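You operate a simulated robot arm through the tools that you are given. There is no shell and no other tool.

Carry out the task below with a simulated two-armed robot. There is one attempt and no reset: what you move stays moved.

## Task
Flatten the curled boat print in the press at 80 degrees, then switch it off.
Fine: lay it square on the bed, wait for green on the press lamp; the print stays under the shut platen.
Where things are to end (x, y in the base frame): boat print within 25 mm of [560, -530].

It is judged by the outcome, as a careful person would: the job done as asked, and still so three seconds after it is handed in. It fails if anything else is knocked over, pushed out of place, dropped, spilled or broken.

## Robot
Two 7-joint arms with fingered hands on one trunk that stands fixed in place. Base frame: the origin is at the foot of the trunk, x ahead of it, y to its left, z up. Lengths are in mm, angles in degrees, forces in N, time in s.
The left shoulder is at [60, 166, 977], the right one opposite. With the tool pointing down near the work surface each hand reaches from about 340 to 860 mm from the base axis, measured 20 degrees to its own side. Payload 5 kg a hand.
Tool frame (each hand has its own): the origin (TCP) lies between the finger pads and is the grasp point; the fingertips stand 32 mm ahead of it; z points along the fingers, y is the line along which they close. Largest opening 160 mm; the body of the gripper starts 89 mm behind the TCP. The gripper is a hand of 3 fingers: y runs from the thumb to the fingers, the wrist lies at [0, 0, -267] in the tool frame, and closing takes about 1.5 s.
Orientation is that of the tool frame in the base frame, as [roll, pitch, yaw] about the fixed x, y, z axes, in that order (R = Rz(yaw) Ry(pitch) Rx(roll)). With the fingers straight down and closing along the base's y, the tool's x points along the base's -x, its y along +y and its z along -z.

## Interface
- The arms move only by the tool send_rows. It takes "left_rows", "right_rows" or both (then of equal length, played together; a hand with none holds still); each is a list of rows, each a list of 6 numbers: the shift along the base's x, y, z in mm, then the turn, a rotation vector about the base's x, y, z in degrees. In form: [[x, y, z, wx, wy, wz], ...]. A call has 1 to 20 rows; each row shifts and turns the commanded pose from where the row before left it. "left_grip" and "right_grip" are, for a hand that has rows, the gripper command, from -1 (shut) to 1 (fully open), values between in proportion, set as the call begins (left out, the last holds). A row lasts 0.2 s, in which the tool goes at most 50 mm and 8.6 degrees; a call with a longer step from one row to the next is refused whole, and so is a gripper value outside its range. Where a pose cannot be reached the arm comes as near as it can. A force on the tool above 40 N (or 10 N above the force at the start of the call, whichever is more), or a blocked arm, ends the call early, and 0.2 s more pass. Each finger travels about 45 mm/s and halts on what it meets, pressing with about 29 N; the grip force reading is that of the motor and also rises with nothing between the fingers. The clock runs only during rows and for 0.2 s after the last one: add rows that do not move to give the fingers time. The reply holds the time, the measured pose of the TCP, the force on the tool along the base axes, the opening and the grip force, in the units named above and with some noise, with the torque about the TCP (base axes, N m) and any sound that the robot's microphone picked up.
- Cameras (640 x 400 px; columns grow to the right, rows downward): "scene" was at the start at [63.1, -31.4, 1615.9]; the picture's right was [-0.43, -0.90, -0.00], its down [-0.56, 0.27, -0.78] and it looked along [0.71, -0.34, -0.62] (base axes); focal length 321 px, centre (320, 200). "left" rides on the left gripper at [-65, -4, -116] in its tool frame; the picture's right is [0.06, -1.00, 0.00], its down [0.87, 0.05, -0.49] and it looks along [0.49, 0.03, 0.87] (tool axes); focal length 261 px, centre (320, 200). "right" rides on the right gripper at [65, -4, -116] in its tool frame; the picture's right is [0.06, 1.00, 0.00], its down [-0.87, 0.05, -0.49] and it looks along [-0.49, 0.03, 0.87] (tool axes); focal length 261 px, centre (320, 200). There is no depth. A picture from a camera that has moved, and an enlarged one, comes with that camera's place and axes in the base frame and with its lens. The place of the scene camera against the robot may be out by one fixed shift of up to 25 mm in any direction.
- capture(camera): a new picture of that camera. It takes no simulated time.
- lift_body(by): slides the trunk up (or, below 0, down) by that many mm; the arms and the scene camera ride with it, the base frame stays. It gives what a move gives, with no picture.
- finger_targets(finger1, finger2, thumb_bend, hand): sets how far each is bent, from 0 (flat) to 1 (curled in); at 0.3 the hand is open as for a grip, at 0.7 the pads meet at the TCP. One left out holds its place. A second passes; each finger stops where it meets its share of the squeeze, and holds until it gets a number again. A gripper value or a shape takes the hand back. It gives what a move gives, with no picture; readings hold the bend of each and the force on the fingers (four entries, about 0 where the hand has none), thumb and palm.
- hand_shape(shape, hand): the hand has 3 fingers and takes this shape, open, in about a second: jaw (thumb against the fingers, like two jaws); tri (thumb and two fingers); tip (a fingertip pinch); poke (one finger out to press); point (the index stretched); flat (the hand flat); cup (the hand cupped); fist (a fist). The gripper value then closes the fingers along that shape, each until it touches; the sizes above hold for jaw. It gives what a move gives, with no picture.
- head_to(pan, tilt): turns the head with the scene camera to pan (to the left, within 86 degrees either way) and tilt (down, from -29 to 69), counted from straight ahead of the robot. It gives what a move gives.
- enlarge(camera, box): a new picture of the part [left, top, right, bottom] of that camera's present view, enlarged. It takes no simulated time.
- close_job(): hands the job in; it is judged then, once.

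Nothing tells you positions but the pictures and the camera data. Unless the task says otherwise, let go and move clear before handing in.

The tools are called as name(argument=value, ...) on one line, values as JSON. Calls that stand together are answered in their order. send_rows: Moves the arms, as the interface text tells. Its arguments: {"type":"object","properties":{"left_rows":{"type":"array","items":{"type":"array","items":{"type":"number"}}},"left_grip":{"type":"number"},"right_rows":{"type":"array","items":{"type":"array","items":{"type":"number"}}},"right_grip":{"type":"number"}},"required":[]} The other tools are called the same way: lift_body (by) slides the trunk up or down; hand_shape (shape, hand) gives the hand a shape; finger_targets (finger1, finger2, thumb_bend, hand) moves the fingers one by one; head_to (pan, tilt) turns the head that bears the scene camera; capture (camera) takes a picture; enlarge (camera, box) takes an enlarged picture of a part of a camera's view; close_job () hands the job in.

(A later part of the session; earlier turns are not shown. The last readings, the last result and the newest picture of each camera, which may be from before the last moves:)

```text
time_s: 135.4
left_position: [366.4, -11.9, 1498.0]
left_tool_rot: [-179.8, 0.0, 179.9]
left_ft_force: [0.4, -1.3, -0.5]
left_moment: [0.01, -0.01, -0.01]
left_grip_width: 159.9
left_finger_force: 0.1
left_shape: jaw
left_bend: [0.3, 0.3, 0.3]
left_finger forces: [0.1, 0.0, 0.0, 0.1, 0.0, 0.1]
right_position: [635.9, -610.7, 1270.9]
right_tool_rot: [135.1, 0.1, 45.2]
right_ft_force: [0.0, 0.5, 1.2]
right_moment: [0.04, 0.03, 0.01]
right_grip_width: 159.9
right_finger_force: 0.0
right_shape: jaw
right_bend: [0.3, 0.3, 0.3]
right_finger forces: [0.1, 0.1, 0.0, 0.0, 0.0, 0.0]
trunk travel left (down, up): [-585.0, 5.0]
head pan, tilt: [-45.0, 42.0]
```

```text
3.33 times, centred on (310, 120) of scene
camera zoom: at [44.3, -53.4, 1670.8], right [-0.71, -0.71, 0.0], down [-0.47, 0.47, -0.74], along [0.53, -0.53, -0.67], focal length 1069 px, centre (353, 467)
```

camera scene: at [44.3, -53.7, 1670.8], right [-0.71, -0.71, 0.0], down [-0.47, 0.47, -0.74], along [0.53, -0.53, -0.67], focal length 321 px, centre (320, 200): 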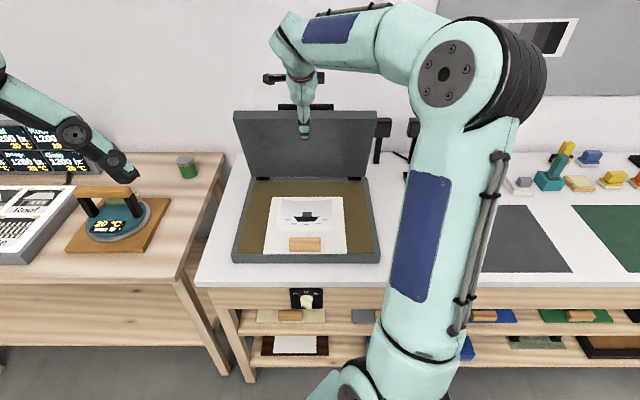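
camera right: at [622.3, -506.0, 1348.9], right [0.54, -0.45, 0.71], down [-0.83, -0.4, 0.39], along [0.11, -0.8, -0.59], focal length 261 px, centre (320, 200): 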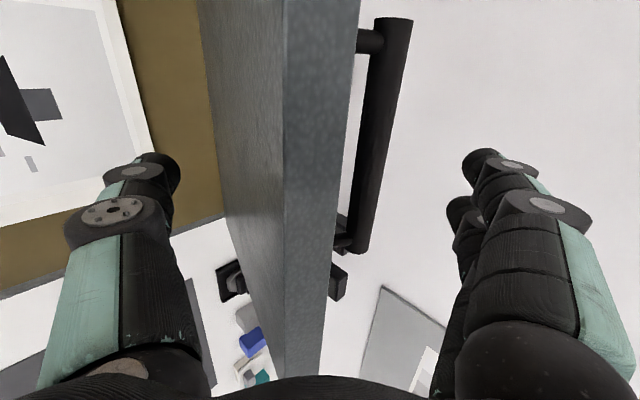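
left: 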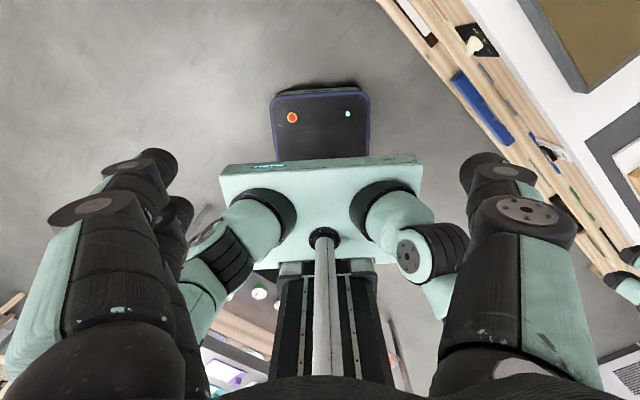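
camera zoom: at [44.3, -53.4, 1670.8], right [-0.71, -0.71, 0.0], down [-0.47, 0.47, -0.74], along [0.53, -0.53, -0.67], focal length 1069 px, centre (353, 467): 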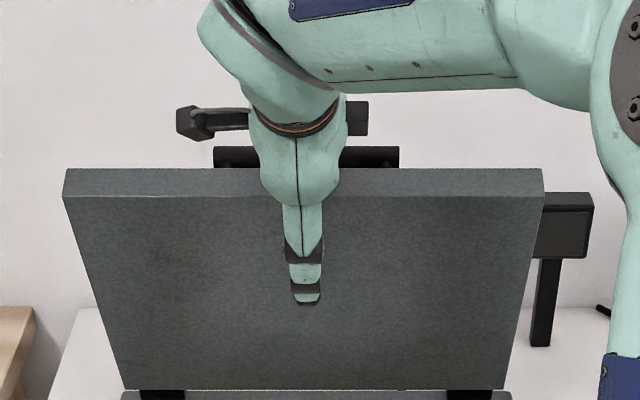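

The fingers are passing behind the bar as planned. I'll continue down to the hooking position.

send_rows(right_rows=[[4, -4, -13, 0, 0, 0], [4, -4, -13, 0, 0, 0], [4, -4, -13, 0, 0, 0], [0, 0, 0, 0, 0, 0]])

capture(camera="right")

```text
time_s: 136.4
left_position: [366.6, -11.9, 1497.9]
left_tool_rot: [-179.8, 0.0, 179.9]
left_ft_force: [0.3, 0.9, 0.3]
left_moment: [0.02, 0.0, -0.03]
left_grip_width: 159.7
left_finger_force: 0.1
left_shape: jaw
left_bend: [0.3, 0.3, 0.3]
left_finger forces: [0.0, 0.0, 0.1, 0.0, 0.0, 0.0]
right_position: [647.5, -621.6, 1231.7]
right_tool_rot: [135.1, -0.1, 45.2]
right_ft_force: [0.1, 0.0, -0.1]
right_moment: [0.02, -0.02, -0.02]
right_grip_width: 160.1
right_finger_force: 0.1
right_shape: jaw
right_bend: [0.3, 0.3, 0.3]
right_finger forces: [0.1, 0.1, 0.0, 0.1, 0.0, 0.0]
trunk travel left (down, up): [-585.0, 5.0]
head pan, tilt: [-45.0, 42.0]
```

```text
taken
camera right: at [634.6, -518.3, 1310.4], right [0.54, -0.45, 0.71], down [-0.83, -0.4, 0.39], along [0.11, -0.8, -0.59], focal length 261 px, centre (320, 200)
```

right: 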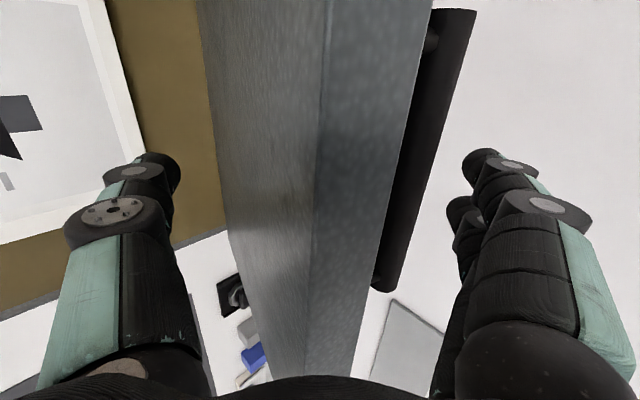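

The bar is now between lid and fingers, with the tips about 25 mm beyond it. I'll pull toward the robot gently and watch how much force the lid needs.

send_rows(right_rows=[[-4.6, 4.6, -6, 0, 0, 0], [-4.6, 4.6, -6, 0, 0, 0], [-4.6, 4.6, -3, 0, 0, 0], [-4.6, 4.6, -2, 0, 0, 0], [0, 0, 0, 0, 0, 0]])

capture(camera="right")

```text
time_s: 137.6
left_position: [367.1, -12.7, 1498.0]
left_tool_rot: [-179.9, 0.0, 179.9]
left_ft_force: [-0.2, -0.2, 0.2]
left_moment: [-0.03, 0.02, 0.0]
left_grip_width: 160.0
left_finger_force: 0.1
left_shape: jaw
left_bend: [0.3, 0.3, 0.3]
left_finger forces: [0.1, 0.0, 0.1, 0.0, 0.1, 0.0]
right_position: [628.0, -605.2, 1214.2]
right_tool_rot: [135.0, 0.0, 45.2]
right_ft_force: [2.1, -3.4, 4.5]
right_moment: [-0.13, -0.16, -0.03]
right_grip_width: 160.0
right_finger_force: 0.1
right_shape: jaw
right_bend: [0.26, 0.26, 0.3]
right_finger forces: [2.9, 3.1, 0.1, 0.0, 0.0, 0.0]
trunk travel left (down, up): [-585.0, 5.0]
head pan, tilt: [-45.0, 42.0]
```

```text
taken
camera right: at [616.3, -500.2, 1293.7], right [0.54, -0.45, 0.71], down [-0.83, -0.4, 0.39], along [0.11, -0.8, -0.59], focal length 261 px, centre (320, 200)
```

right: 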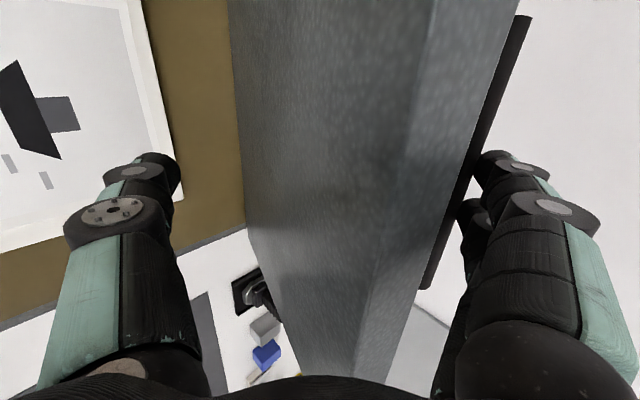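

Contact with the bar at about 6 N. Continuing the pull along the lid's arc in small stages.

send_rows(right_rows=[[-6.5, 6.5, -2, 0, 0, 0], [-6.5, 6.5, -2, 0, 0, 0], [-6.5, 6.5, -2.5, 0, 0, 0], [0, 0, 0, 0, 0, 0]])

capture(camera="right")

enlarge(camera="scene", box=[220, 60, 400, 200])

```text
time_s: 138.6
left_position: [366.7, -12.2, 1497.1]
left_tool_rot: [-180.0, 0.1, 179.9]
left_ft_force: [0.4, 0.3, 0.6]
left_moment: [-0.01, -0.02, -0.02]
left_grip_width: 159.8
left_finger_force: 0.0
left_shape: jaw
left_bend: [0.3, 0.3, 0.3]
left_finger forces: [0.0, 0.0, 0.1, 0.0, 0.1, 0.0]
right_position: [610.2, -584.6, 1207.9]
right_tool_rot: [135.1, 0.0, 45.1]
right_ft_force: [-0.6, -4.2, 6.5]
right_moment: [-0.21, -0.41, -0.29]
right_grip_width: 160.0
right_finger_force: 0.1
right_shape: jaw
right_bend: [0.25, 0.25, 0.3]
right_finger forces: [3.5, 3.5, 0.1, 0.1, 0.1, 0.1]
trunk travel left (down, up): [-585.0, 5.0]
head pan, tilt: [-45.0, 42.0]
```

```text
taken
camera right: at [597.0, -479.7, 1286.9], right [0.54, -0.45, 0.71], down [-0.83, -0.4, 0.39], along [0.11, -0.8, -0.59], focal length 261 px, centre (320, 200)
```

right: 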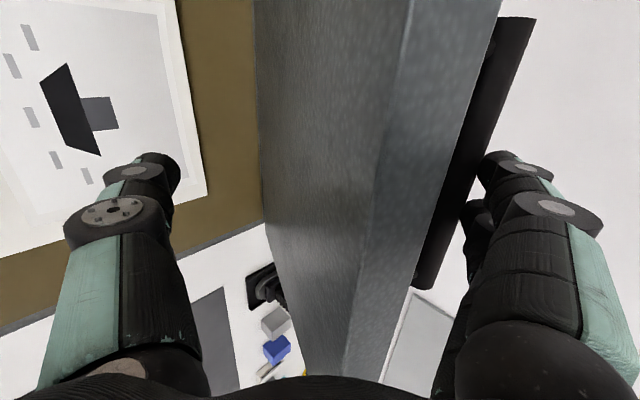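

```text
2.86 times, centred on (310, 130) of scene
camera zoom: at [43.7, -53.7, 1670.8], right [-0.71, -0.71, 0.0], down [-0.47, 0.47, -0.74], along [0.53, -0.53, -0.67], focal length 916 px, centre (349, 400)
```

zoom: 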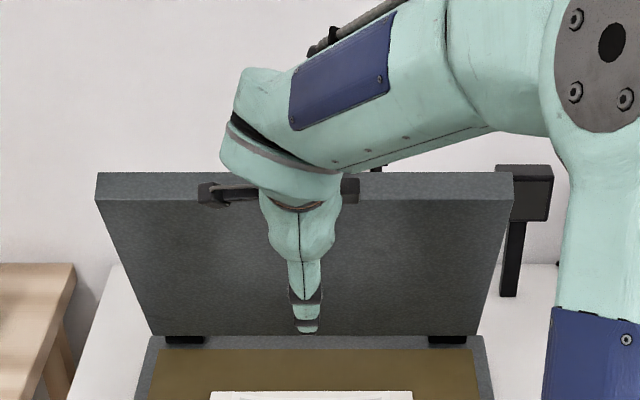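

The lid follows at only about 8 N. I continue along the arc.

send_rows(right_rows=[[-6, 6, -2.7, 0, 0, 0], [-6, 6, -2.7, 0, 0, 0], [-6, 6, -2.7, 0, 0, 0], [-5.9, 5.9, -3.4, 0, 0, 0], [-5.9, 5.9, -3.4, 0, 0, 0], [-5.9, 5.9, -3.4, 0, 0, 0], [0, 0, 0, 0, 0, 0]])

capture(camera="right")

enlarge(camera="scene", box=[220, 60, 400, 200])

```text
time_s: 140.2
left_position: [365.0, -12.3, 1498.0]
left_tool_rot: [-179.8, 0.2, 179.9]
left_ft_force: [-0.5, 0.8, -0.1]
left_moment: [0.01, 0.04, 0.0]
left_grip_width: 159.9
left_finger_force: 0.0
left_shape: jaw
left_bend: [0.3, 0.3, 0.3]
left_finger forces: [0.0, 0.1, 0.1, 0.0, 0.0, 0.0]
right_position: [573.5, -548.4, 1189.4]
right_tool_rot: [135.0, 0.0, 45.1]
right_ft_force: [-0.4, -0.1, 7.4]
right_moment: [-0.35, -0.49, -0.15]
right_grip_width: 159.9
right_finger_force: 0.1
right_shape: jaw
right_bend: [0.25, 0.25, 0.3]
right_finger forces: [3.6, 3.7, 0.0, 0.1, 0.1, 0.1]
trunk travel left (down, up): [-585.0, 5.0]
head pan, tilt: [-45.0, 42.0]
```

```text
taken
camera right: at [560.7, -443.9, 1268.6], right [0.54, -0.45, 0.71], down [-0.83, -0.4, 0.39], along [0.11, -0.8, -0.59], focal length 261 px, centre (320, 200)
```

right: 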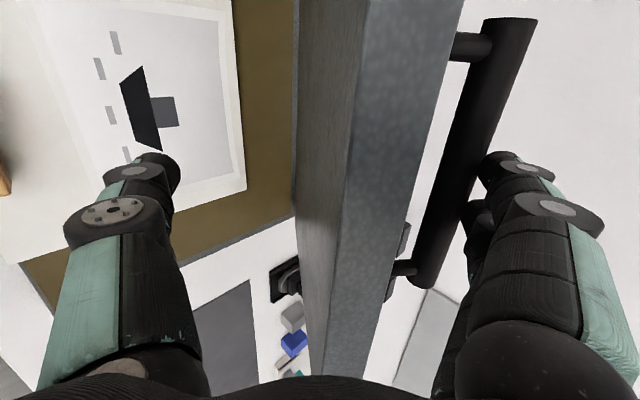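

```text
2.86 times, centred on (310, 130) of scene
camera zoom: at [43.7, -53.3, 1670.8], right [-0.71, -0.71, 0.0], down [-0.47, 0.47, -0.74], along [0.53, -0.53, -0.67], focal length 916 px, centre (349, 400)
```

zoom: 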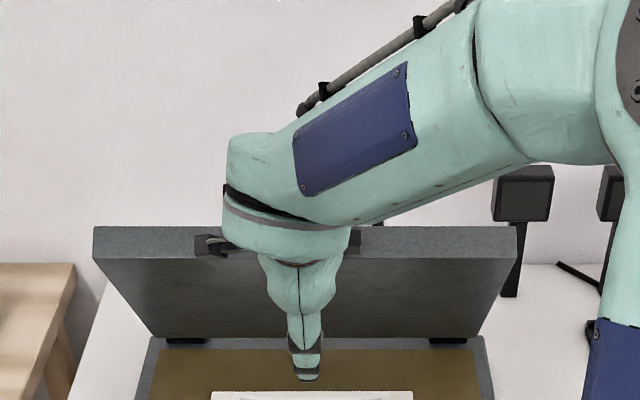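

The lid is about 15° down its arc. The bar is sliding toward the fingertips, so I'll also push the hand a bit deeper while continuing.

send_rows(right_rows=[[0, 0, -8, 0, 0, 0], [-4, 4, -7, 0, 0, 0], [-5.2, 5.2, -7, 0, 0, 0], [-5.3, 5.3, -4.6, 0, 0, 0], [-5.3, 5.3, -4.6, 0, 0, 0], [0, 0, 0, 0, 0, 0]])

capture(camera="right")

enlarge(camera="scene", box=[220, 80, 400, 220])

```text
time_s: 141.6
left_position: [363.7, -10.4, 1498.2]
left_tool_rot: [-179.8, 0.2, 179.9]
left_ft_force: [-0.1, -0.9, 0.2]
left_moment: [0.01, 0.0, 0.03]
left_grip_width: 159.7
left_finger_force: 0.1
left_shape: jaw
left_bend: [0.3, 0.3, 0.3]
left_finger forces: [0.1, 0.0, 0.0, 0.1, 0.0, 0.0]
right_position: [552.0, -527.4, 1161.1]
right_tool_rot: [134.8, 0.0, 45.2]
right_ft_force: [-10.6, 7.5, 22.5]
right_moment: [-1.95, -2.04, -0.15]
right_grip_width: 160.0
right_finger_force: 0.1
right_shape: jaw
right_bend: [0.19, 0.19, 0.3]
right_finger forces: [11.2, 11.2, 0.0, 0.0, 0.1, 0.1]
trunk travel left (down, up): [-585.0, 5.0]
head pan, tilt: [-45.0, 42.0]
```

```text
taken
camera right: at [538.9, -421.8, 1239.9], right [0.54, -0.45, 0.71], down [-0.83, -0.4, 0.39], along [0.11, -0.8, -0.59], focal length 261 px, centre (320, 200)
```

right: 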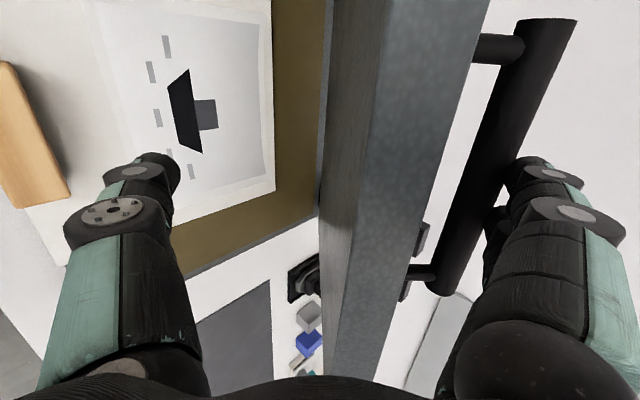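

```text
2.86 times, centred on (310, 150) of scene
camera zoom: at [41.1, -50.6, 1670.9], right [-0.71, -0.71, 0.0], down [-0.47, 0.47, -0.75], along [0.53, -0.53, -0.67], focal length 916 px, centre (349, 343)
```

zoom: 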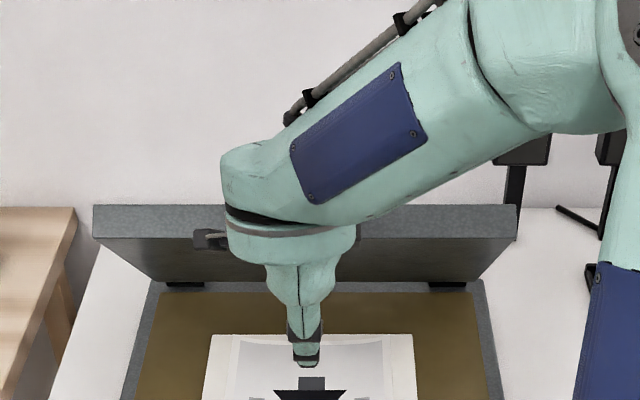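

The fingers stick to the bar, so pushing deeper only loaded it along the lid. I'll relieve that by moving more toward the robot and less downward on the next stretch.

send_rows(right_rows=[[-6, 6, 0, 0, 0, 0], [-6, 6, -1, 0, 0, 0], [-5, 5, -2, 0, 0, 0], [-5, 5, -3, 0, 0, 0], [0, 0, 0, 0, 0, 0]])

capture(camera="right")

enlarge(camera="scene", box=[220, 80, 400, 220])

```text
time_s: 142.8
left_position: [366.5, -10.0, 1497.6]
left_tool_rot: [-179.9, 0.1, 179.9]
left_ft_force: [-0.4, 0.2, -0.3]
left_moment: [0.02, 0.0, -0.01]
left_grip_width: 160.0
left_finger_force: 0.1
left_shape: jaw
left_bend: [0.3, 0.3, 0.3]
left_finger forces: [0.1, 0.1, 0.1, 0.0, 0.0, 0.0]
right_position: [532.0, -507.0, 1150.7]
right_tool_rot: [135.0, 0.0, 45.2]
right_ft_force: [-3.5, 3.0, 8.3]
right_moment: [-0.67, -0.66, 0.0]
right_grip_width: 159.7
right_finger_force: 0.1
right_shape: jaw
right_bend: [0.26, 0.26, 0.3]
right_finger forces: [4.0, 4.1, 0.0, 0.1, 0.1, 0.0]
trunk travel left (down, up): [-585.0, 5.0]
head pan, tilt: [-45.0, 42.0]
```

```text
taken
camera right: at [519.3, -402.6, 1231.1], right [0.54, -0.45, 0.71], down [-0.83, -0.4, 0.39], along [0.11, -0.8, -0.59], focal length 261 px, centre (320, 200)
```

right: 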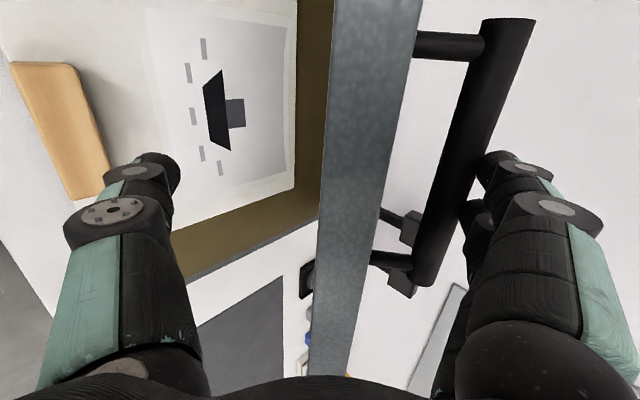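

```text
2.86 times, centred on (310, 150) of scene
camera zoom: at [43.5, -52.5, 1670.8], right [-0.71, -0.71, 0.0], down [-0.47, 0.47, -0.74], along [0.53, -0.53, -0.67], focal length 916 px, centre (349, 343)
```

zoom: 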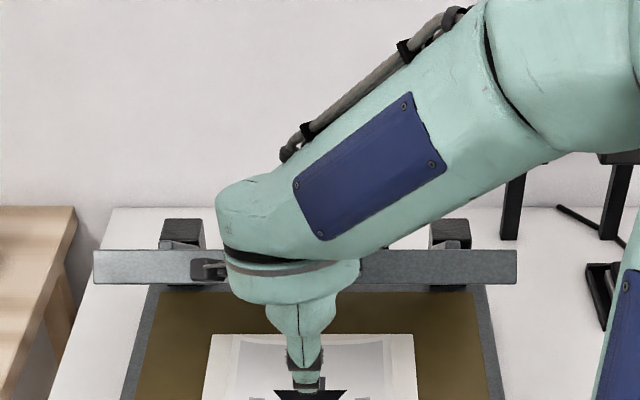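

The lid is now about 30° along. I'll continue another 10–15° and then stop before the thumb comes near the print's handle.

send_rows(right_rows=[[-4.6, 4.6, -5.8, 0, 0, 0], [-4.6, 4.6, -5.8, 0, 0, 0], [-4.7, 4.7, -5.9, 0, 0, 0], [-4.3, 4.3, -6.3, 0, 0, 0], [-4.3, 4.3, -6.4, 0, 0, 0], [-4.2, 4.2, -6.4, 0, 0, 0], [0, 0, 0, 0, 0, 0]])

capture(camera="right")

enlarge(camera="scene", box=[220, 80, 400, 260])

```text
time_s: 144.4
left_position: [366.5, -12.0, 1496.9]
left_tool_rot: [-179.9, 0.0, 179.9]
left_ft_force: [-0.9, 0.3, 0.4]
left_moment: [-0.01, 0.01, 0.02]
left_grip_width: 159.7
left_finger_force: 0.0
left_shape: jaw
left_bend: [0.3, 0.3, 0.3]
left_finger forces: [0.0, 0.1, 0.0, 0.1, 0.1, 0.0]
right_position: [506.9, -479.7, 1115.6]
right_tool_rot: [135.0, -0.1, 45.1]
right_ft_force: [-1.1, 1.2, 2.9]
right_moment: [-0.25, -0.24, -0.01]
right_grip_width: 159.9
right_finger_force: 0.1
right_shape: jaw
right_bend: [0.28, 0.28, 0.3]
right_finger forces: [1.7, 1.7, 0.0, 0.0, 0.0, 0.1]
trunk travel left (down, up): [-585.0, 5.0]
head pan, tilt: [-45.0, 42.0]
```

```text
taken
camera right: at [492.9, -375.8, 1194.6], right [0.54, -0.45, 0.71], down [-0.83, -0.4, 0.39], along [0.1, -0.8, -0.59], focal length 261 px, centre (320, 200)
```

right: 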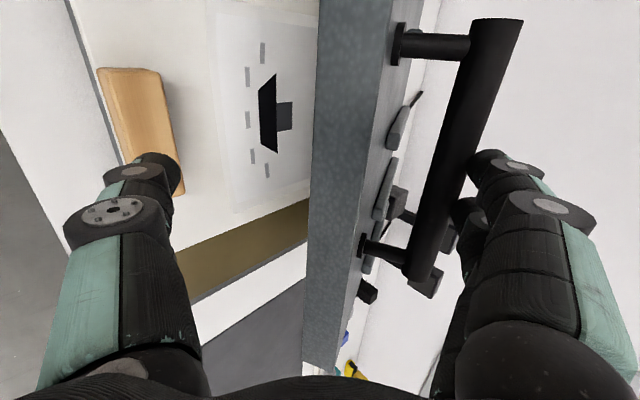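

```text
2.22 times, centred on (310, 170) of scene
camera zoom: at [44.2, -53.2, 1670.7], right [-0.71, -0.71, 0.0], down [-0.47, 0.47, -0.74], along [0.53, -0.53, -0.67], focal length 712 px, centre (342, 267)
```

zoom: 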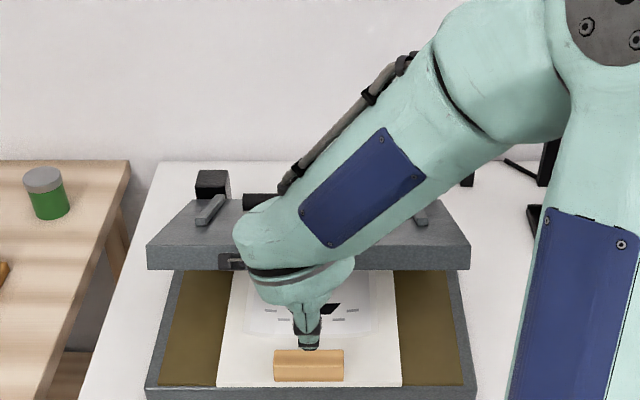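

The lid is past halfway and the force is down to about 3 N. One more small stretch, then I'll unhook the fingers.

send_rows(right_rows=[[-3.9, 3.9, -6.8, 0, 0, 0], [-3.9, 3.9, -6.9, 0, 0, 0], [-3.8, 3.8, -6.9, 0, 0, 0], [0, 0, 0, 0, 0, 0]])

send_rows(right_rows=[[4, -4, 6, 0, 0, 0], [4, -4, 6, 0, 0, 0], [4, -4, 6, 0, 0, 0], [0, 0, 0, 0, 0, 0]])

capture(camera="right")

enlarge(camera="scene", box=[220, 80, 400, 260])

```text
time_s: 145.4
left_position: [366.8, -12.9, 1497.0]
left_tool_rot: [-179.8, 0.0, 179.8]
left_ft_force: [0.0, -0.6, -0.5]
left_moment: [-0.03, -0.02, -0.01]
left_grip_width: 159.9
left_finger_force: 0.0
left_shape: jaw
left_bend: [0.3, 0.3, 0.3]
left_finger forces: [0.1, 0.0, 0.0, 0.1, 0.1, 0.0]
right_position: [495.0, -467.4, 1095.0]
right_tool_rot: [135.0, 0.1, 45.2]
right_ft_force: [-0.7, -0.6, 1.1]
right_moment: [-0.02, -0.07, -0.03]
right_grip_width: 159.9
right_finger_force: 0.0
right_shape: jaw
right_bend: [0.29, 0.29, 0.3]
right_finger forces: [0.6, 0.6, 0.0, 0.1, 0.1, 0.1]
trunk travel left (down, up): [-585.0, 5.0]
head pan, tilt: [-45.0, 42.0]
```

```text
time_s: 146.4
left_position: [367.4, -12.4, 1497.4]
left_tool_rot: [-179.9, 0.1, 179.8]
left_ft_force: [0.1, -0.2, -0.6]
left_moment: [0.01, 0.03, 0.03]
left_grip_width: 160.0
left_finger_force: 0.2
left_shape: jaw
left_bend: [0.3, 0.3, 0.3]
left_finger forces: [0.0, 0.0, 0.0, 0.0, 0.0, 0.0]
right_position: [505.2, -480.3, 1113.0]
right_tool_rot: [135.0, 0.0, 45.2]
right_ft_force: [0.6, 0.0, -0.2]
right_moment: [-0.05, 0.03, 0.01]
right_grip_width: 159.8
right_finger_force: 0.1
right_shape: jaw
right_bend: [0.3, 0.3, 0.3]
right_finger forces: [0.0, 0.0, 0.0, 0.0, 0.1, 0.0]
trunk travel left (down, up): [-585.0, 5.0]
head pan, tilt: [-45.0, 42.0]
```

```text
taken
camera right: at [492.2, -376.2, 1191.8], right [0.54, -0.45, 0.71], down [-0.83, -0.4, 0.39], along [0.11, -0.8, -0.59], focal length 261 px, centre (320, 200)
```

right: 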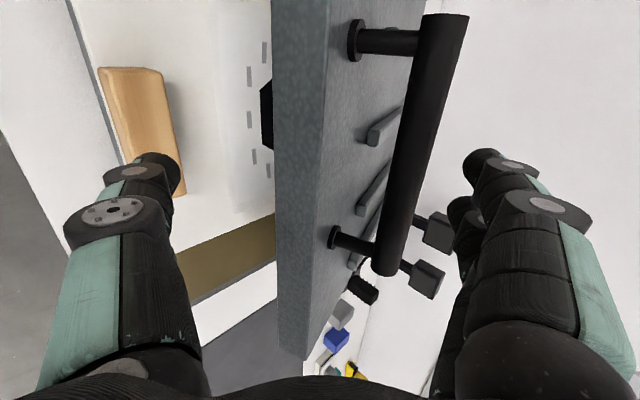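

```text
2.22 times, centred on (310, 170) of scene
camera zoom: at [44.7, -53.6, 1670.7], right [-0.71, -0.71, 0.0], down [-0.47, 0.47, -0.74], along [0.53, -0.53, -0.67], focal length 712 px, centre (342, 267)
```

zoom: 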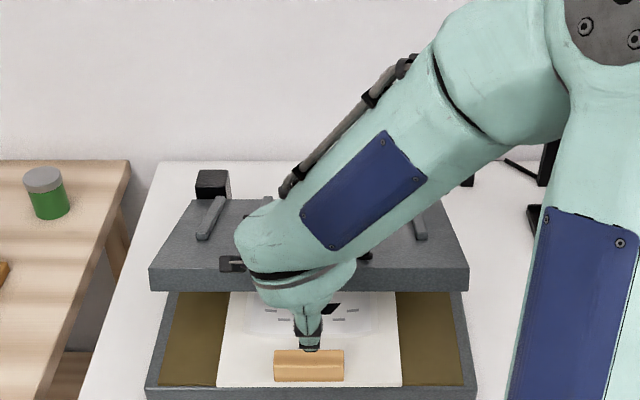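

The fingers are free of the bar and the lid stays partly down. I'll withdraw the hand up and back, then look at the lid.

send_rows(right_rows=[[-8, 8, 12, 0, 0, 0], [-12, 12, 18, 0, 0, 0], [-12, 12, 18, 0, 0, 0], [-12, 12, 18, 0, 0, 0], [-12, 12, 25, 0, 0, 0], [0, 0, 30, 0, 0, 0], [0, 0, 30, 0, 0, 0], [0, 0, 0, 0, 0, 0]])

capture(camera="right")

capture(camera="scene")

```text
time_s: 148.2
left_position: [367.5, -12.9, 1497.9]
left_tool_rot: [-180.0, 0.0, 179.9]
left_ft_force: [-1.1, 0.6, 0.8]
left_moment: [0.04, 0.01, 0.02]
left_grip_width: 160.0
left_finger_force: 0.0
left_shape: jaw
left_bend: [0.3, 0.3, 0.3]
left_finger forces: [0.0, 0.0, 0.1, 0.0, 0.0, 0.1]
right_position: [449.5, -425.1, 1265.1]
right_tool_rot: [135.1, 0.0, 45.1]
right_ft_force: [1.3, 0.6, -0.1]
right_moment: [-0.01, -0.02, 0.01]
right_grip_width: 159.9
right_finger_force: 0.0
right_shape: jaw
right_bend: [0.3, 0.3, 0.3]
right_finger forces: [0.1, 0.1, 0.0, 0.0, 0.0, 0.0]
trunk travel left (down, up): [-585.0, 5.0]
head pan, tilt: [-45.0, 42.0]
```

```text
taken
camera right: at [436.6, -321.5, 1344.3], right [0.55, -0.45, 0.7], down [-0.83, -0.4, 0.39], along [0.11, -0.8, -0.59], focal length 261 px, centre (320, 200)
```

right: 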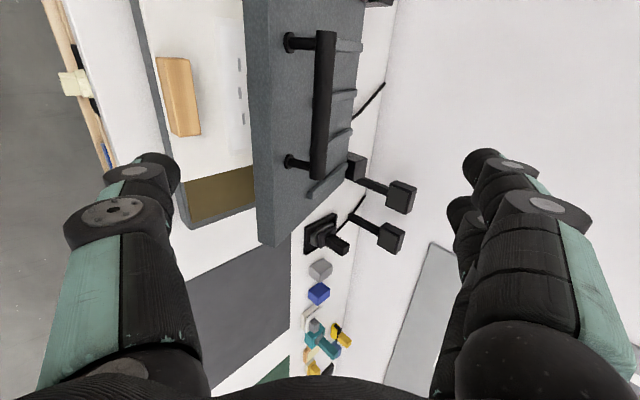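

```text
taken
camera scene: at [45.1, -53.9, 1670.7], right [-0.71, -0.71, 0.0], down [-0.47, 0.47, -0.74], along [0.53, -0.53, -0.67], focal length 321 px, centre (320, 200)
```

scene: 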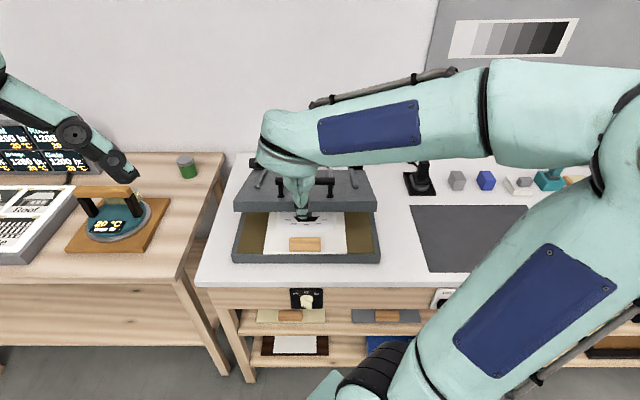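

The lid hangs at a shallow angle over the bed. I'll wait a moment to see whether it keeps sinking on its own.

send_rows(right_rows=[[0, 0, 0, 0, 0, 0], [0, 0, 0, 0, 0, 0], [0, 0, 0, 0, 0, 0], [0, 0, 0, 0, 0, 0], [0, 0, 0, 0, 0, 0], [0, 0, 0, 0, 0, 0], [0, 0, 0, 0, 0, 0], [0, 0, 0, 0, 0, 0], [0, 0, 0, 0, 0, 0], [0, 0, 0, 0, 0, 0]])

capture(camera="right")

enlarge(camera="scene", box=[220, 130, 400, 270])

```text
time_s: 150.4
left_position: [366.7, -12.8, 1496.7]
left_tool_rot: [-179.9, 0.1, 179.9]
left_ft_force: [0.1, 1.0, -0.1]
left_moment: [0.02, -0.01, 0.0]
left_grip_width: 159.8
left_finger_force: 0.1
left_shape: jaw
left_bend: [0.3, 0.3, 0.3]
left_finger forces: [0.0, 0.0, 0.0, 0.0, 0.0, 0.1]
right_position: [448.8, -425.0, 1265.6]
right_tool_rot: [135.0, -0.1, 45.2]
right_ft_force: [0.2, -0.3, 0.1]
right_moment: [0.02, 0.01, 0.03]
right_grip_width: 160.1
right_finger_force: 0.1
right_shape: jaw
right_bend: [0.3, 0.3, 0.3]
right_finger forces: [0.1, 0.0, 0.0, 0.1, 0.0, 0.0]
trunk travel left (down, up): [-585.0, 5.0]
head pan, tilt: [-45.0, 42.0]
```

```text
taken
camera right: at [436.3, -321.4, 1344.2], right [0.54, -0.45, 0.71], down [-0.83, -0.4, 0.39], along [0.11, -0.8, -0.59], focal length 261 px, centre (320, 200)
```

right: 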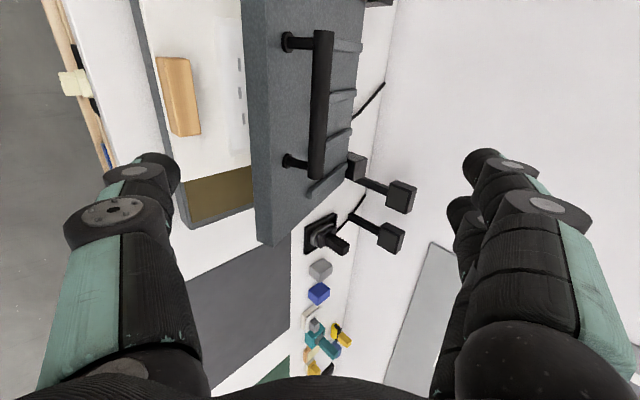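

```text
2.86 times, centred on (310, 200) of scene
camera zoom: at [44.6, -53.7, 1670.7], right [-0.71, -0.71, 0.0], down [-0.47, 0.47, -0.74], along [0.53, -0.53, -0.67], focal length 916 px, centre (349, 200)
```

zoom: 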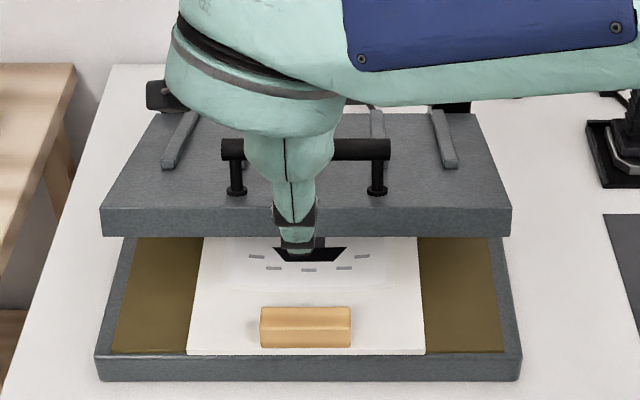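

The lid is sinking very slowly by itself. I'll turn the hand upright with the fingers shut, move it above the lid behind the bar, and press the lid down gently.

send_rows(right_rows=[[8, -8, 0, 5, 5, 0], [12, -12, 0, 5.3, 5.3, 0], [15, -15, 0, 5.3, 5.3, 0], [15, -15, 0, 5.3, 5.3, 0], [15, -15, 0, 5.3, 5.3, 0], [15, -15, 0, 5.6, 5.6, 0], [15, -15, 0, 0, 0, 0], [10, -10, 0, 0, 0, 0], [0, 0, 0, 0, 0, 0], [0, 0, 0, 0, 0, 0]], right_grip=-1)

capture(camera="right")

enlarge(camera="scene", box=[220, 130, 400, 270])

```text
time_s: 152.6
left_position: [367.5, -13.1, 1498.8]
left_tool_rot: [-179.9, 0.0, 179.9]
left_ft_force: [0.1, -0.4, -0.1]
left_moment: [0.02, 0.04, -0.02]
left_grip_width: 160.1
left_finger_force: 0.1
left_shape: jaw
left_bend: [0.3, 0.3, 0.3]
left_finger forces: [0.0, 0.1, 0.0, 0.0, 0.0, 0.0]
right_position: [556.9, -532.5, 1263.5]
right_tool_rot: [-180.0, -0.1, 45.1]
right_ft_force: [0.4, 0.5, -1.2]
right_moment: [0.0, 0.01, -0.01]
right_grip_width: 0.0
right_finger_force: 23.6
right_shape: jaw
right_bend: [0.65, 0.65, 0.67]
right_finger forces: [0.1, 0.1, 0.0, 0.0, 0.0, 0.1]
trunk travel left (down, up): [-585.0, 5.0]
head pan, tilt: [-45.0, 42.0]
```

```text
taken
camera right: at [600.2, -484.0, 1379.3], right [0.75, -0.66, 0.0], down [-0.58, -0.65, 0.49], along [-0.32, -0.37, -0.87], focal length 261 px, centre (320, 200)
```

right: 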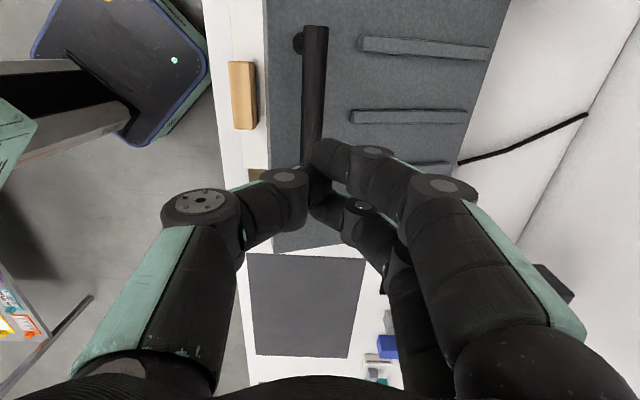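

```text
2.86 times, centred on (310, 200) of scene
camera zoom: at [45.1, -54.0, 1670.7], right [-0.71, -0.71, 0.0], down [-0.47, 0.47, -0.74], along [0.53, -0.53, -0.67], focal length 916 px, centre (349, 200)
```

zoom: 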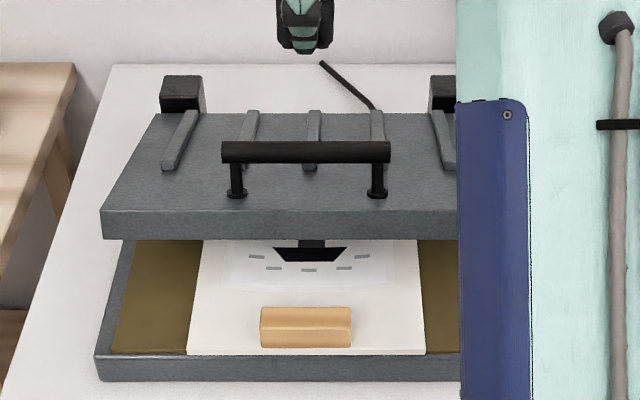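

The lid's front edge is about 19° above closed. The shut hand is above it, behind the bar; now I press down in stages.

send_rows(right_rows=[[0, 0, -20, 0, 0, 0], [0, 0, -25, 0, 0, 0], [0, 0, -25, 0, 0, 0], [0, 0, -25, 0, 0, 0], [0, 0, -20, 0, 0, 0], [0, 0, -10, 0, 0, 0], [0, 0, 0, 0, 0, 0]])

send_rows(right_rows=[[0, 0, -6, 0, 0, 0], [0, 0, -6, 0, 0, 0], [0, 0, -6, 0, 0, 0], [0, 0, 0, 0, 0, 0]])

enlarge(camera="scene", box=[220, 130, 400, 270])

```text
time_s: 154.2
left_position: [366.3, -12.4, 1498.4]
left_tool_rot: [-179.9, 0.0, 179.9]
left_ft_force: [-0.2, 0.5, -0.6]
left_moment: [-0.01, -0.03, -0.04]
left_grip_width: 159.8
left_finger_force: 0.0
left_shape: jaw
left_bend: [0.3, 0.3, 0.3]
left_finger forces: [0.0, 0.1, 0.1, 0.1, 0.0, 0.0]
right_position: [552.9, -529.4, 1137.8]
right_tool_rot: [179.9, -0.1, 45.1]
right_ft_force: [0.2, 0.2, -1.0]
right_moment: [-0.03, -0.01, 0.0]
right_grip_width: 0.0
right_finger_force: 29.2
right_shape: jaw
right_bend: [0.65, 0.65, 0.67]
right_finger forces: [0.1, 0.1, 0.1, 0.1, 0.0, 0.1]
trunk travel left (down, up): [-585.0, 5.0]
head pan, tilt: [-45.0, 42.0]
```

```text
time_s: 155.2
left_position: [367.0, -12.4, 1497.7]
left_tool_rot: [-179.9, 0.0, 179.9]
left_ft_force: [-0.3, 0.1, 0.6]
left_moment: [0.0, -0.02, 0.0]
left_grip_width: 160.1
left_finger_force: 0.0
left_shape: jaw
left_bend: [0.3, 0.3, 0.3]
left_finger forces: [0.1, 0.0, 0.0, 0.1, 0.0, 0.0]
right_position: [554.8, -530.4, 1120.8]
right_tool_rot: [180.0, -0.1, 45.2]
right_ft_force: [-0.3, 0.4, -0.2]
right_moment: [0.01, -0.03, 0.01]
right_grip_width: 0.1
right_finger_force: 29.5
right_shape: jaw
right_bend: [0.65, 0.65, 0.67]
right_finger forces: [0.1, 0.1, 0.1, 0.0, 0.0, 0.1]
trunk travel left (down, up): [-585.0, 5.0]
head pan, tilt: [-45.0, 42.0]
```

```text
2.86 times, centred on (310, 200) of scene
camera zoom: at [44.6, -53.7, 1670.7], right [-0.71, -0.71, 0.0], down [-0.47, 0.47, -0.74], along [0.53, -0.53, -0.67], focal length 916 px, centre (349, 200)
```

zoom: 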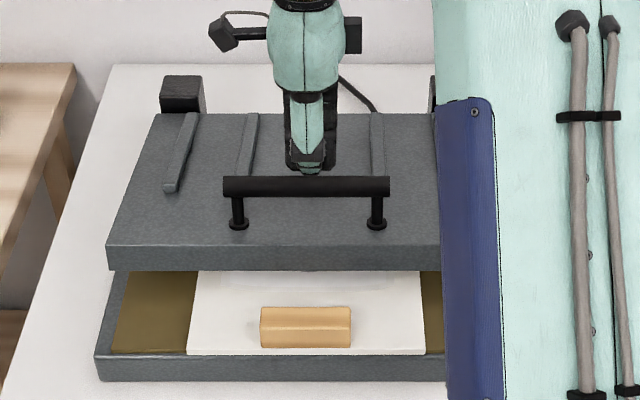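

The lid is now closing on its own, slowly. I'll wait and let it settle.

send_rows(right_rows=[[0, 0, 0, 0, 0, 0], [0, 0, 0, 0, 0, 0], [0, 0, 0, 0, 0, 0], [0, 0, 0, 0, 0, 0], [0, 0, 0, 0, 0, 0], [0, 0, 0, 0, 0, 0], [0, 0, 0, 0, 0, 0], [0, 0, 0, 0, 0, 0], [0, 0, 0, 0, 0, 0], [0, 0, 0, 0, 0, 0]])

enlarge(camera="scene", box=[220, 130, 400, 270])

send_rows(right_rows=[[0, 0, 0, 0, 0, 0], [0, 0, 0, 0, 0, 0], [0, 0, 0, 0, 0, 0], [0, 0, 0, 0, 0, 0], [0, 0, 0, 0, 0, 0], [0, 0, 0, 0, 0, 0], [0, 0, 0, 0, 0, 0], [0, 0, 0, 0, 0, 0], [0, 0, 0, 0, 0, 0], [0, 0, 0, 0, 0, 0]])

enlarge(camera="scene", box=[220, 130, 400, 270])

```text
time_s: 157.4
left_position: [366.8, -12.3, 1497.1]
left_tool_rot: [-179.9, 0.0, 179.9]
left_ft_force: [0.1, -0.5, -0.1]
left_moment: [0.01, 0.03, -0.01]
left_grip_width: 160.3
left_finger_force: 0.1
left_shape: jaw
left_bend: [0.3, 0.3, 0.3]
left_finger forces: [0.0, 0.0, 0.0, 0.0, 0.0, 0.1]
right_position: [554.5, -531.2, 1120.8]
right_tool_rot: [180.0, -0.1, 45.1]
right_ft_force: [0.6, -0.2, 0.5]
right_moment: [0.0, 0.04, 0.0]
right_grip_width: 0.0
right_finger_force: 29.2
right_shape: jaw
right_bend: [0.65, 0.65, 0.67]
right_finger forces: [0.1, 0.0, 0.0, 0.1, 0.0, 0.0]
trunk travel left (down, up): [-585.0, 5.0]
head pan, tilt: [-45.0, 42.0]
```

```text
2.86 times, centred on (310, 200) of scene
camera zoom: at [44.6, -53.7, 1670.7], right [-0.71, -0.71, 0.0], down [-0.47, 0.47, -0.74], along [0.53, -0.53, -0.67], focal length 916 px, centre (349, 200)
```

zoom: 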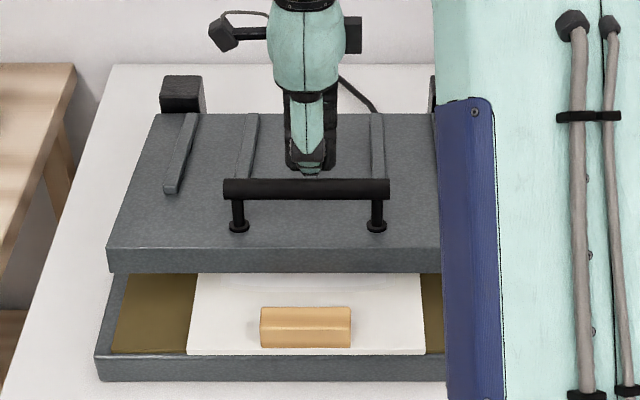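

```text
time_s: 159.6
left_position: [367.1, -13.3, 1497.2]
left_tool_rot: [-179.8, 0.0, 180.0]
left_ft_force: [0.4, -0.2, 0.7]
left_moment: [0.0, 0.04, 0.01]
left_grip_width: 159.8
left_finger_force: 0.1
left_shape: jaw
left_bend: [0.3, 0.3, 0.3]
left_finger forces: [0.0, 0.1, 0.0, 0.0, 0.0, 0.1]
right_position: [554.2, -531.3, 1120.5]
right_tool_rot: [180.0, -0.2, 45.2]
right_ft_force: [0.3, -0.2, 0.7]
right_moment: [-0.02, 0.02, -0.02]
right_grip_width: 0.1
right_finger_force: 28.7
right_shape: jaw
right_bend: [0.65, 0.65, 0.67]
right_finger forces: [0.1, 0.0, 0.0, 0.0, 0.0, 0.1]
trunk travel left (down, up): [-585.0, 5.0]
head pan, tilt: [-45.0, 42.0]
```

```text
2.86 times, centred on (310, 200) of scene
camera zoom: at [44.6, -53.7, 1670.7], right [-0.71, -0.71, 0.0], down [-0.47, 0.47, -0.74], along [0.53, -0.53, -0.67], focal length 916 px, centre (349, 200)
```

zoom: 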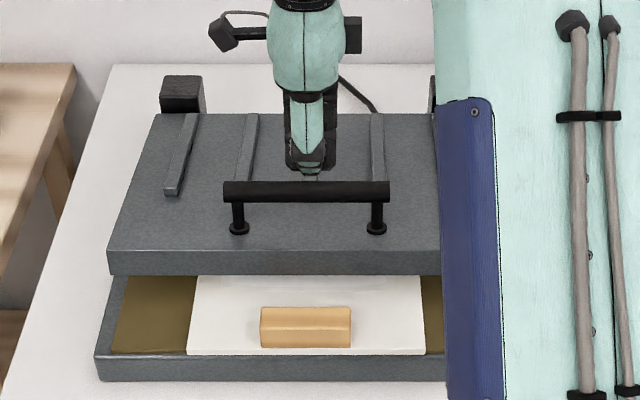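

It only creeps by itself; the earlier jump was my hand's light push. I'll press it down the rest of the way.

send_rows(right_rows=[[0, 0, -6, 0, 0, 0], [0, 0, -6, 0, 0, 0], [0, 0, -6, 0, 0, 0], [0, 0, -6, 0, 0, 0], [0, 0, 0, 0, 0, 0]])

send_rows(right_rows=[[0, 0, -6, 0, 0, 0], [0, 0, -6, 0, 0, 0], [0, 0, -6, 0, 0, 0], [0, 0, 0, 0, 0, 0]])

enlarge(camera="scene", box=[220, 130, 400, 270])

```text
time_s: 160.8
left_position: [366.3, -13.1, 1497.3]
left_tool_rot: [-179.9, 0.1, 179.9]
left_ft_force: [-0.5, -1.4, -0.4]
left_moment: [0.02, 0.0, 0.0]
left_grip_width: 159.9
left_finger_force: 0.2
left_shape: jaw
left_bend: [0.3, 0.3, 0.3]
left_finger forces: [0.0, 0.1, 0.0, 0.0, 0.0, 0.0]
right_position: [553.8, -530.2, 1098.0]
right_tool_rot: [180.0, -0.1, 45.1]
right_ft_force: [1.3, -0.4, 0.2]
right_moment: [0.02, -0.01, 0.01]
right_grip_width: 0.1
right_finger_force: 29.4
right_shape: jaw
right_bend: [0.65, 0.65, 0.67]
right_finger forces: [0.1, 0.0, 0.1, 0.0, 0.0, 0.0]
trunk travel left (down, up): [-585.0, 5.0]
head pan, tilt: [-45.0, 42.0]
```

```text
time_s: 161.8
left_position: [367.4, -12.6, 1496.9]
left_tool_rot: [-180.0, 0.0, 179.9]
left_ft_force: [-0.2, -0.4, 0.4]
left_moment: [0.0, 0.0, -0.01]
left_grip_width: 159.8
left_finger_force: 0.1
left_shape: jaw
left_bend: [0.3, 0.3, 0.3]
left_finger forces: [0.0, 0.0, 0.1, 0.0, 0.1, 0.1]
right_position: [555.6, -528.7, 1080.0]
right_tool_rot: [180.0, -0.1, 45.2]
right_ft_force: [-0.1, 0.1, -0.3]
right_moment: [0.05, -0.03, 0.0]
right_grip_width: 0.0
right_finger_force: 28.8
right_shape: jaw
right_bend: [0.65, 0.65, 0.67]
right_finger forces: [0.0, 0.1, 0.0, 0.1, 0.1, 0.0]
trunk travel left (down, up): [-585.0, 5.0]
head pan, tilt: [-45.0, 42.0]
```

```text
2.86 times, centred on (310, 200) of scene
camera zoom: at [44.6, -53.7, 1670.7], right [-0.71, -0.71, 0.0], down [-0.47, 0.47, -0.74], along [0.53, -0.53, -0.67], focal length 916 px, centre (349, 200)
```

zoom: 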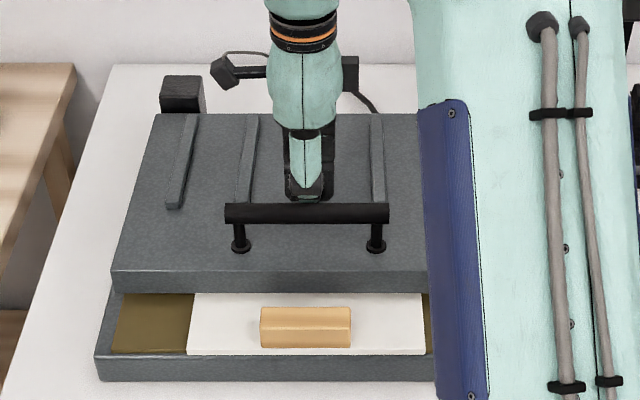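

The lid goes down with almost no resistance. Continuing until it seats.

send_rows(right_rows=[[0, 0, -6, 0, 0, 0], [0, 0, -6, 0, 0, 0], [0, 0, -6, 0, 0, 0], [0, 0, 0, 0, 0, 0]])

enlarge(camera="scene", box=[220, 130, 400, 270])

capture(camera="right")

```text
time_s: 162.8
left_position: [365.5, -12.6, 1497.5]
left_tool_rot: [-179.8, 0.0, -180.0]
left_ft_force: [-0.5, 0.0, 0.7]
left_moment: [-0.01, 0.0, 0.02]
left_grip_width: 160.0
left_finger_force: 0.0
left_shape: jaw
left_bend: [0.3, 0.3, 0.3]
left_finger forces: [0.0, 0.0, 0.0, 0.1, 0.0, 0.0]
right_position: [555.4, -529.9, 1062.8]
right_tool_rot: [179.9, -0.2, 45.2]
right_ft_force: [3.7, -1.9, 12.3]
right_moment: [0.19, 0.16, -0.01]
right_grip_width: 0.0
right_finger_force: 29.0
right_shape: jaw
right_bend: [0.65, 0.65, 0.67]
right_finger forces: [0.0, 0.0, 0.0, 0.0, 11.6, 0.1]
trunk travel left (down, up): [-585.0, 5.0]
head pan, tilt: [-45.0, 42.0]
```

```text
2.86 times, centred on (310, 200) of scene
camera zoom: at [44.3, -53.3, 1670.9], right [-0.71, -0.71, 0.0], down [-0.47, 0.47, -0.74], along [0.53, -0.53, -0.67], focal length 916 px, centre (349, 200)
```

zoom: 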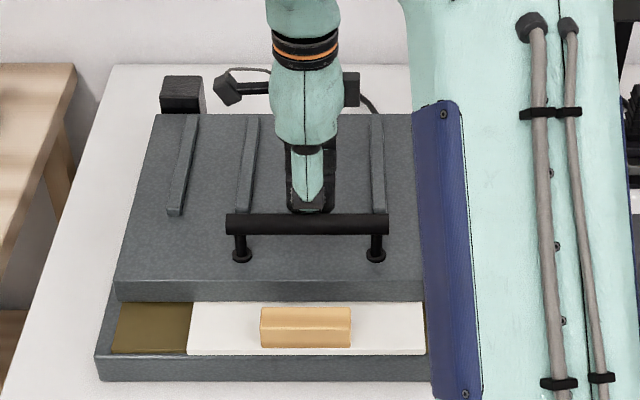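

```text
taken
camera right: at [598.6, -481.8, 1178.4], right [0.75, -0.66, 0.0], down [-0.58, -0.65, 0.49], along [-0.32, -0.37, -0.87], focal length 261 px, centre (320, 200)
```

right: 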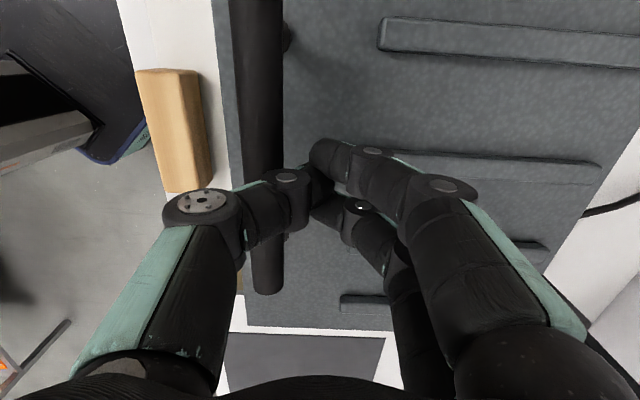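

The thumb knuckle is resting on the bar, and the lid is about 5° from shut. I'll shift the hand slightly farther back and press again.

send_rows(right_rows=[[0, 0, 8, 0, 0, 0], [0, 0, 10, 0, 0, 0], [12, -12, 0, 0, 0, 0], [12, -12, 0, 0, 0, 0], [0, 0, 0, 0, 0, 0]])

send_rows(right_rows=[[0, 0, -8, 0, 0, 0], [0, 0, -8, 0, 0, 0], [0, 0, -6, 0, 0, 0], [0, 0, 0, 0, 0, 0]])

enlarge(camera="scene", box=[220, 130, 400, 270])

```text
time_s: 164.0
left_position: [367.1, -11.9, 1497.8]
left_tool_rot: [-179.9, 0.0, 179.8]
left_ft_force: [0.4, 0.0, 0.5]
left_moment: [-0.01, 0.01, -0.04]
left_grip_width: 160.1
left_finger_force: 0.1
left_shape: jaw
left_bend: [0.3, 0.3, 0.3]
left_finger forces: [0.1, 0.0, 0.0, 0.0, 0.0, 0.1]
right_position: [578.3, -556.5, 1081.7]
right_tool_rot: [-179.9, 0.0, 45.0]
right_ft_force: [-0.3, 0.4, 0.0]
right_moment: [0.05, 0.03, -0.05]
right_grip_width: 0.0
right_finger_force: 29.1
right_shape: jaw
right_bend: [0.65, 0.65, 0.67]
right_finger forces: [0.1, 0.0, 0.0, 0.0, 0.0, 0.0]
trunk travel left (down, up): [-585.0, 5.0]
head pan, tilt: [-45.0, 42.0]
```

```text
time_s: 165.0
left_position: [366.7, -13.0, 1497.8]
left_tool_rot: [-179.9, 0.1, 179.9]
left_ft_force: [-0.5, -1.4, -0.2]
left_moment: [-0.03, 0.03, 0.03]
left_grip_width: 159.8
left_finger_force: 0.1
left_shape: jaw
left_bend: [0.3, 0.3, 0.3]
left_finger forces: [0.0, 0.0, 0.0, 0.1, 0.0, 0.1]
right_position: [579.3, -553.9, 1058.8]
right_tool_rot: [180.0, -0.2, 45.1]
right_ft_force: [0.5, -1.1, 0.4]
right_moment: [0.0, 0.04, -0.02]
right_grip_width: 0.1
right_finger_force: 29.1
right_shape: jaw
right_bend: [0.65, 0.65, 0.67]
right_finger forces: [0.0, 0.1, 0.0, 0.0, 0.0, 0.0]
trunk travel left (down, up): [-585.0, 5.0]
head pan, tilt: [-45.0, 42.0]
```

```text
2.86 times, centred on (310, 200) of scene
camera zoom: at [44.6, -53.8, 1670.7], right [-0.71, -0.71, 0.0], down [-0.47, 0.47, -0.74], along [0.53, -0.53, -0.67], focal length 916 px, centre (349, 200)
```

zoom: 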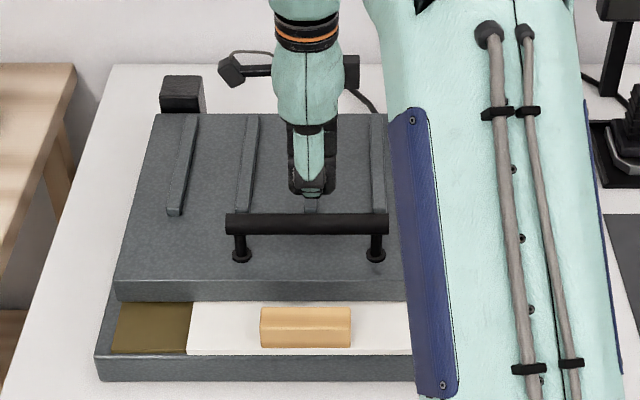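

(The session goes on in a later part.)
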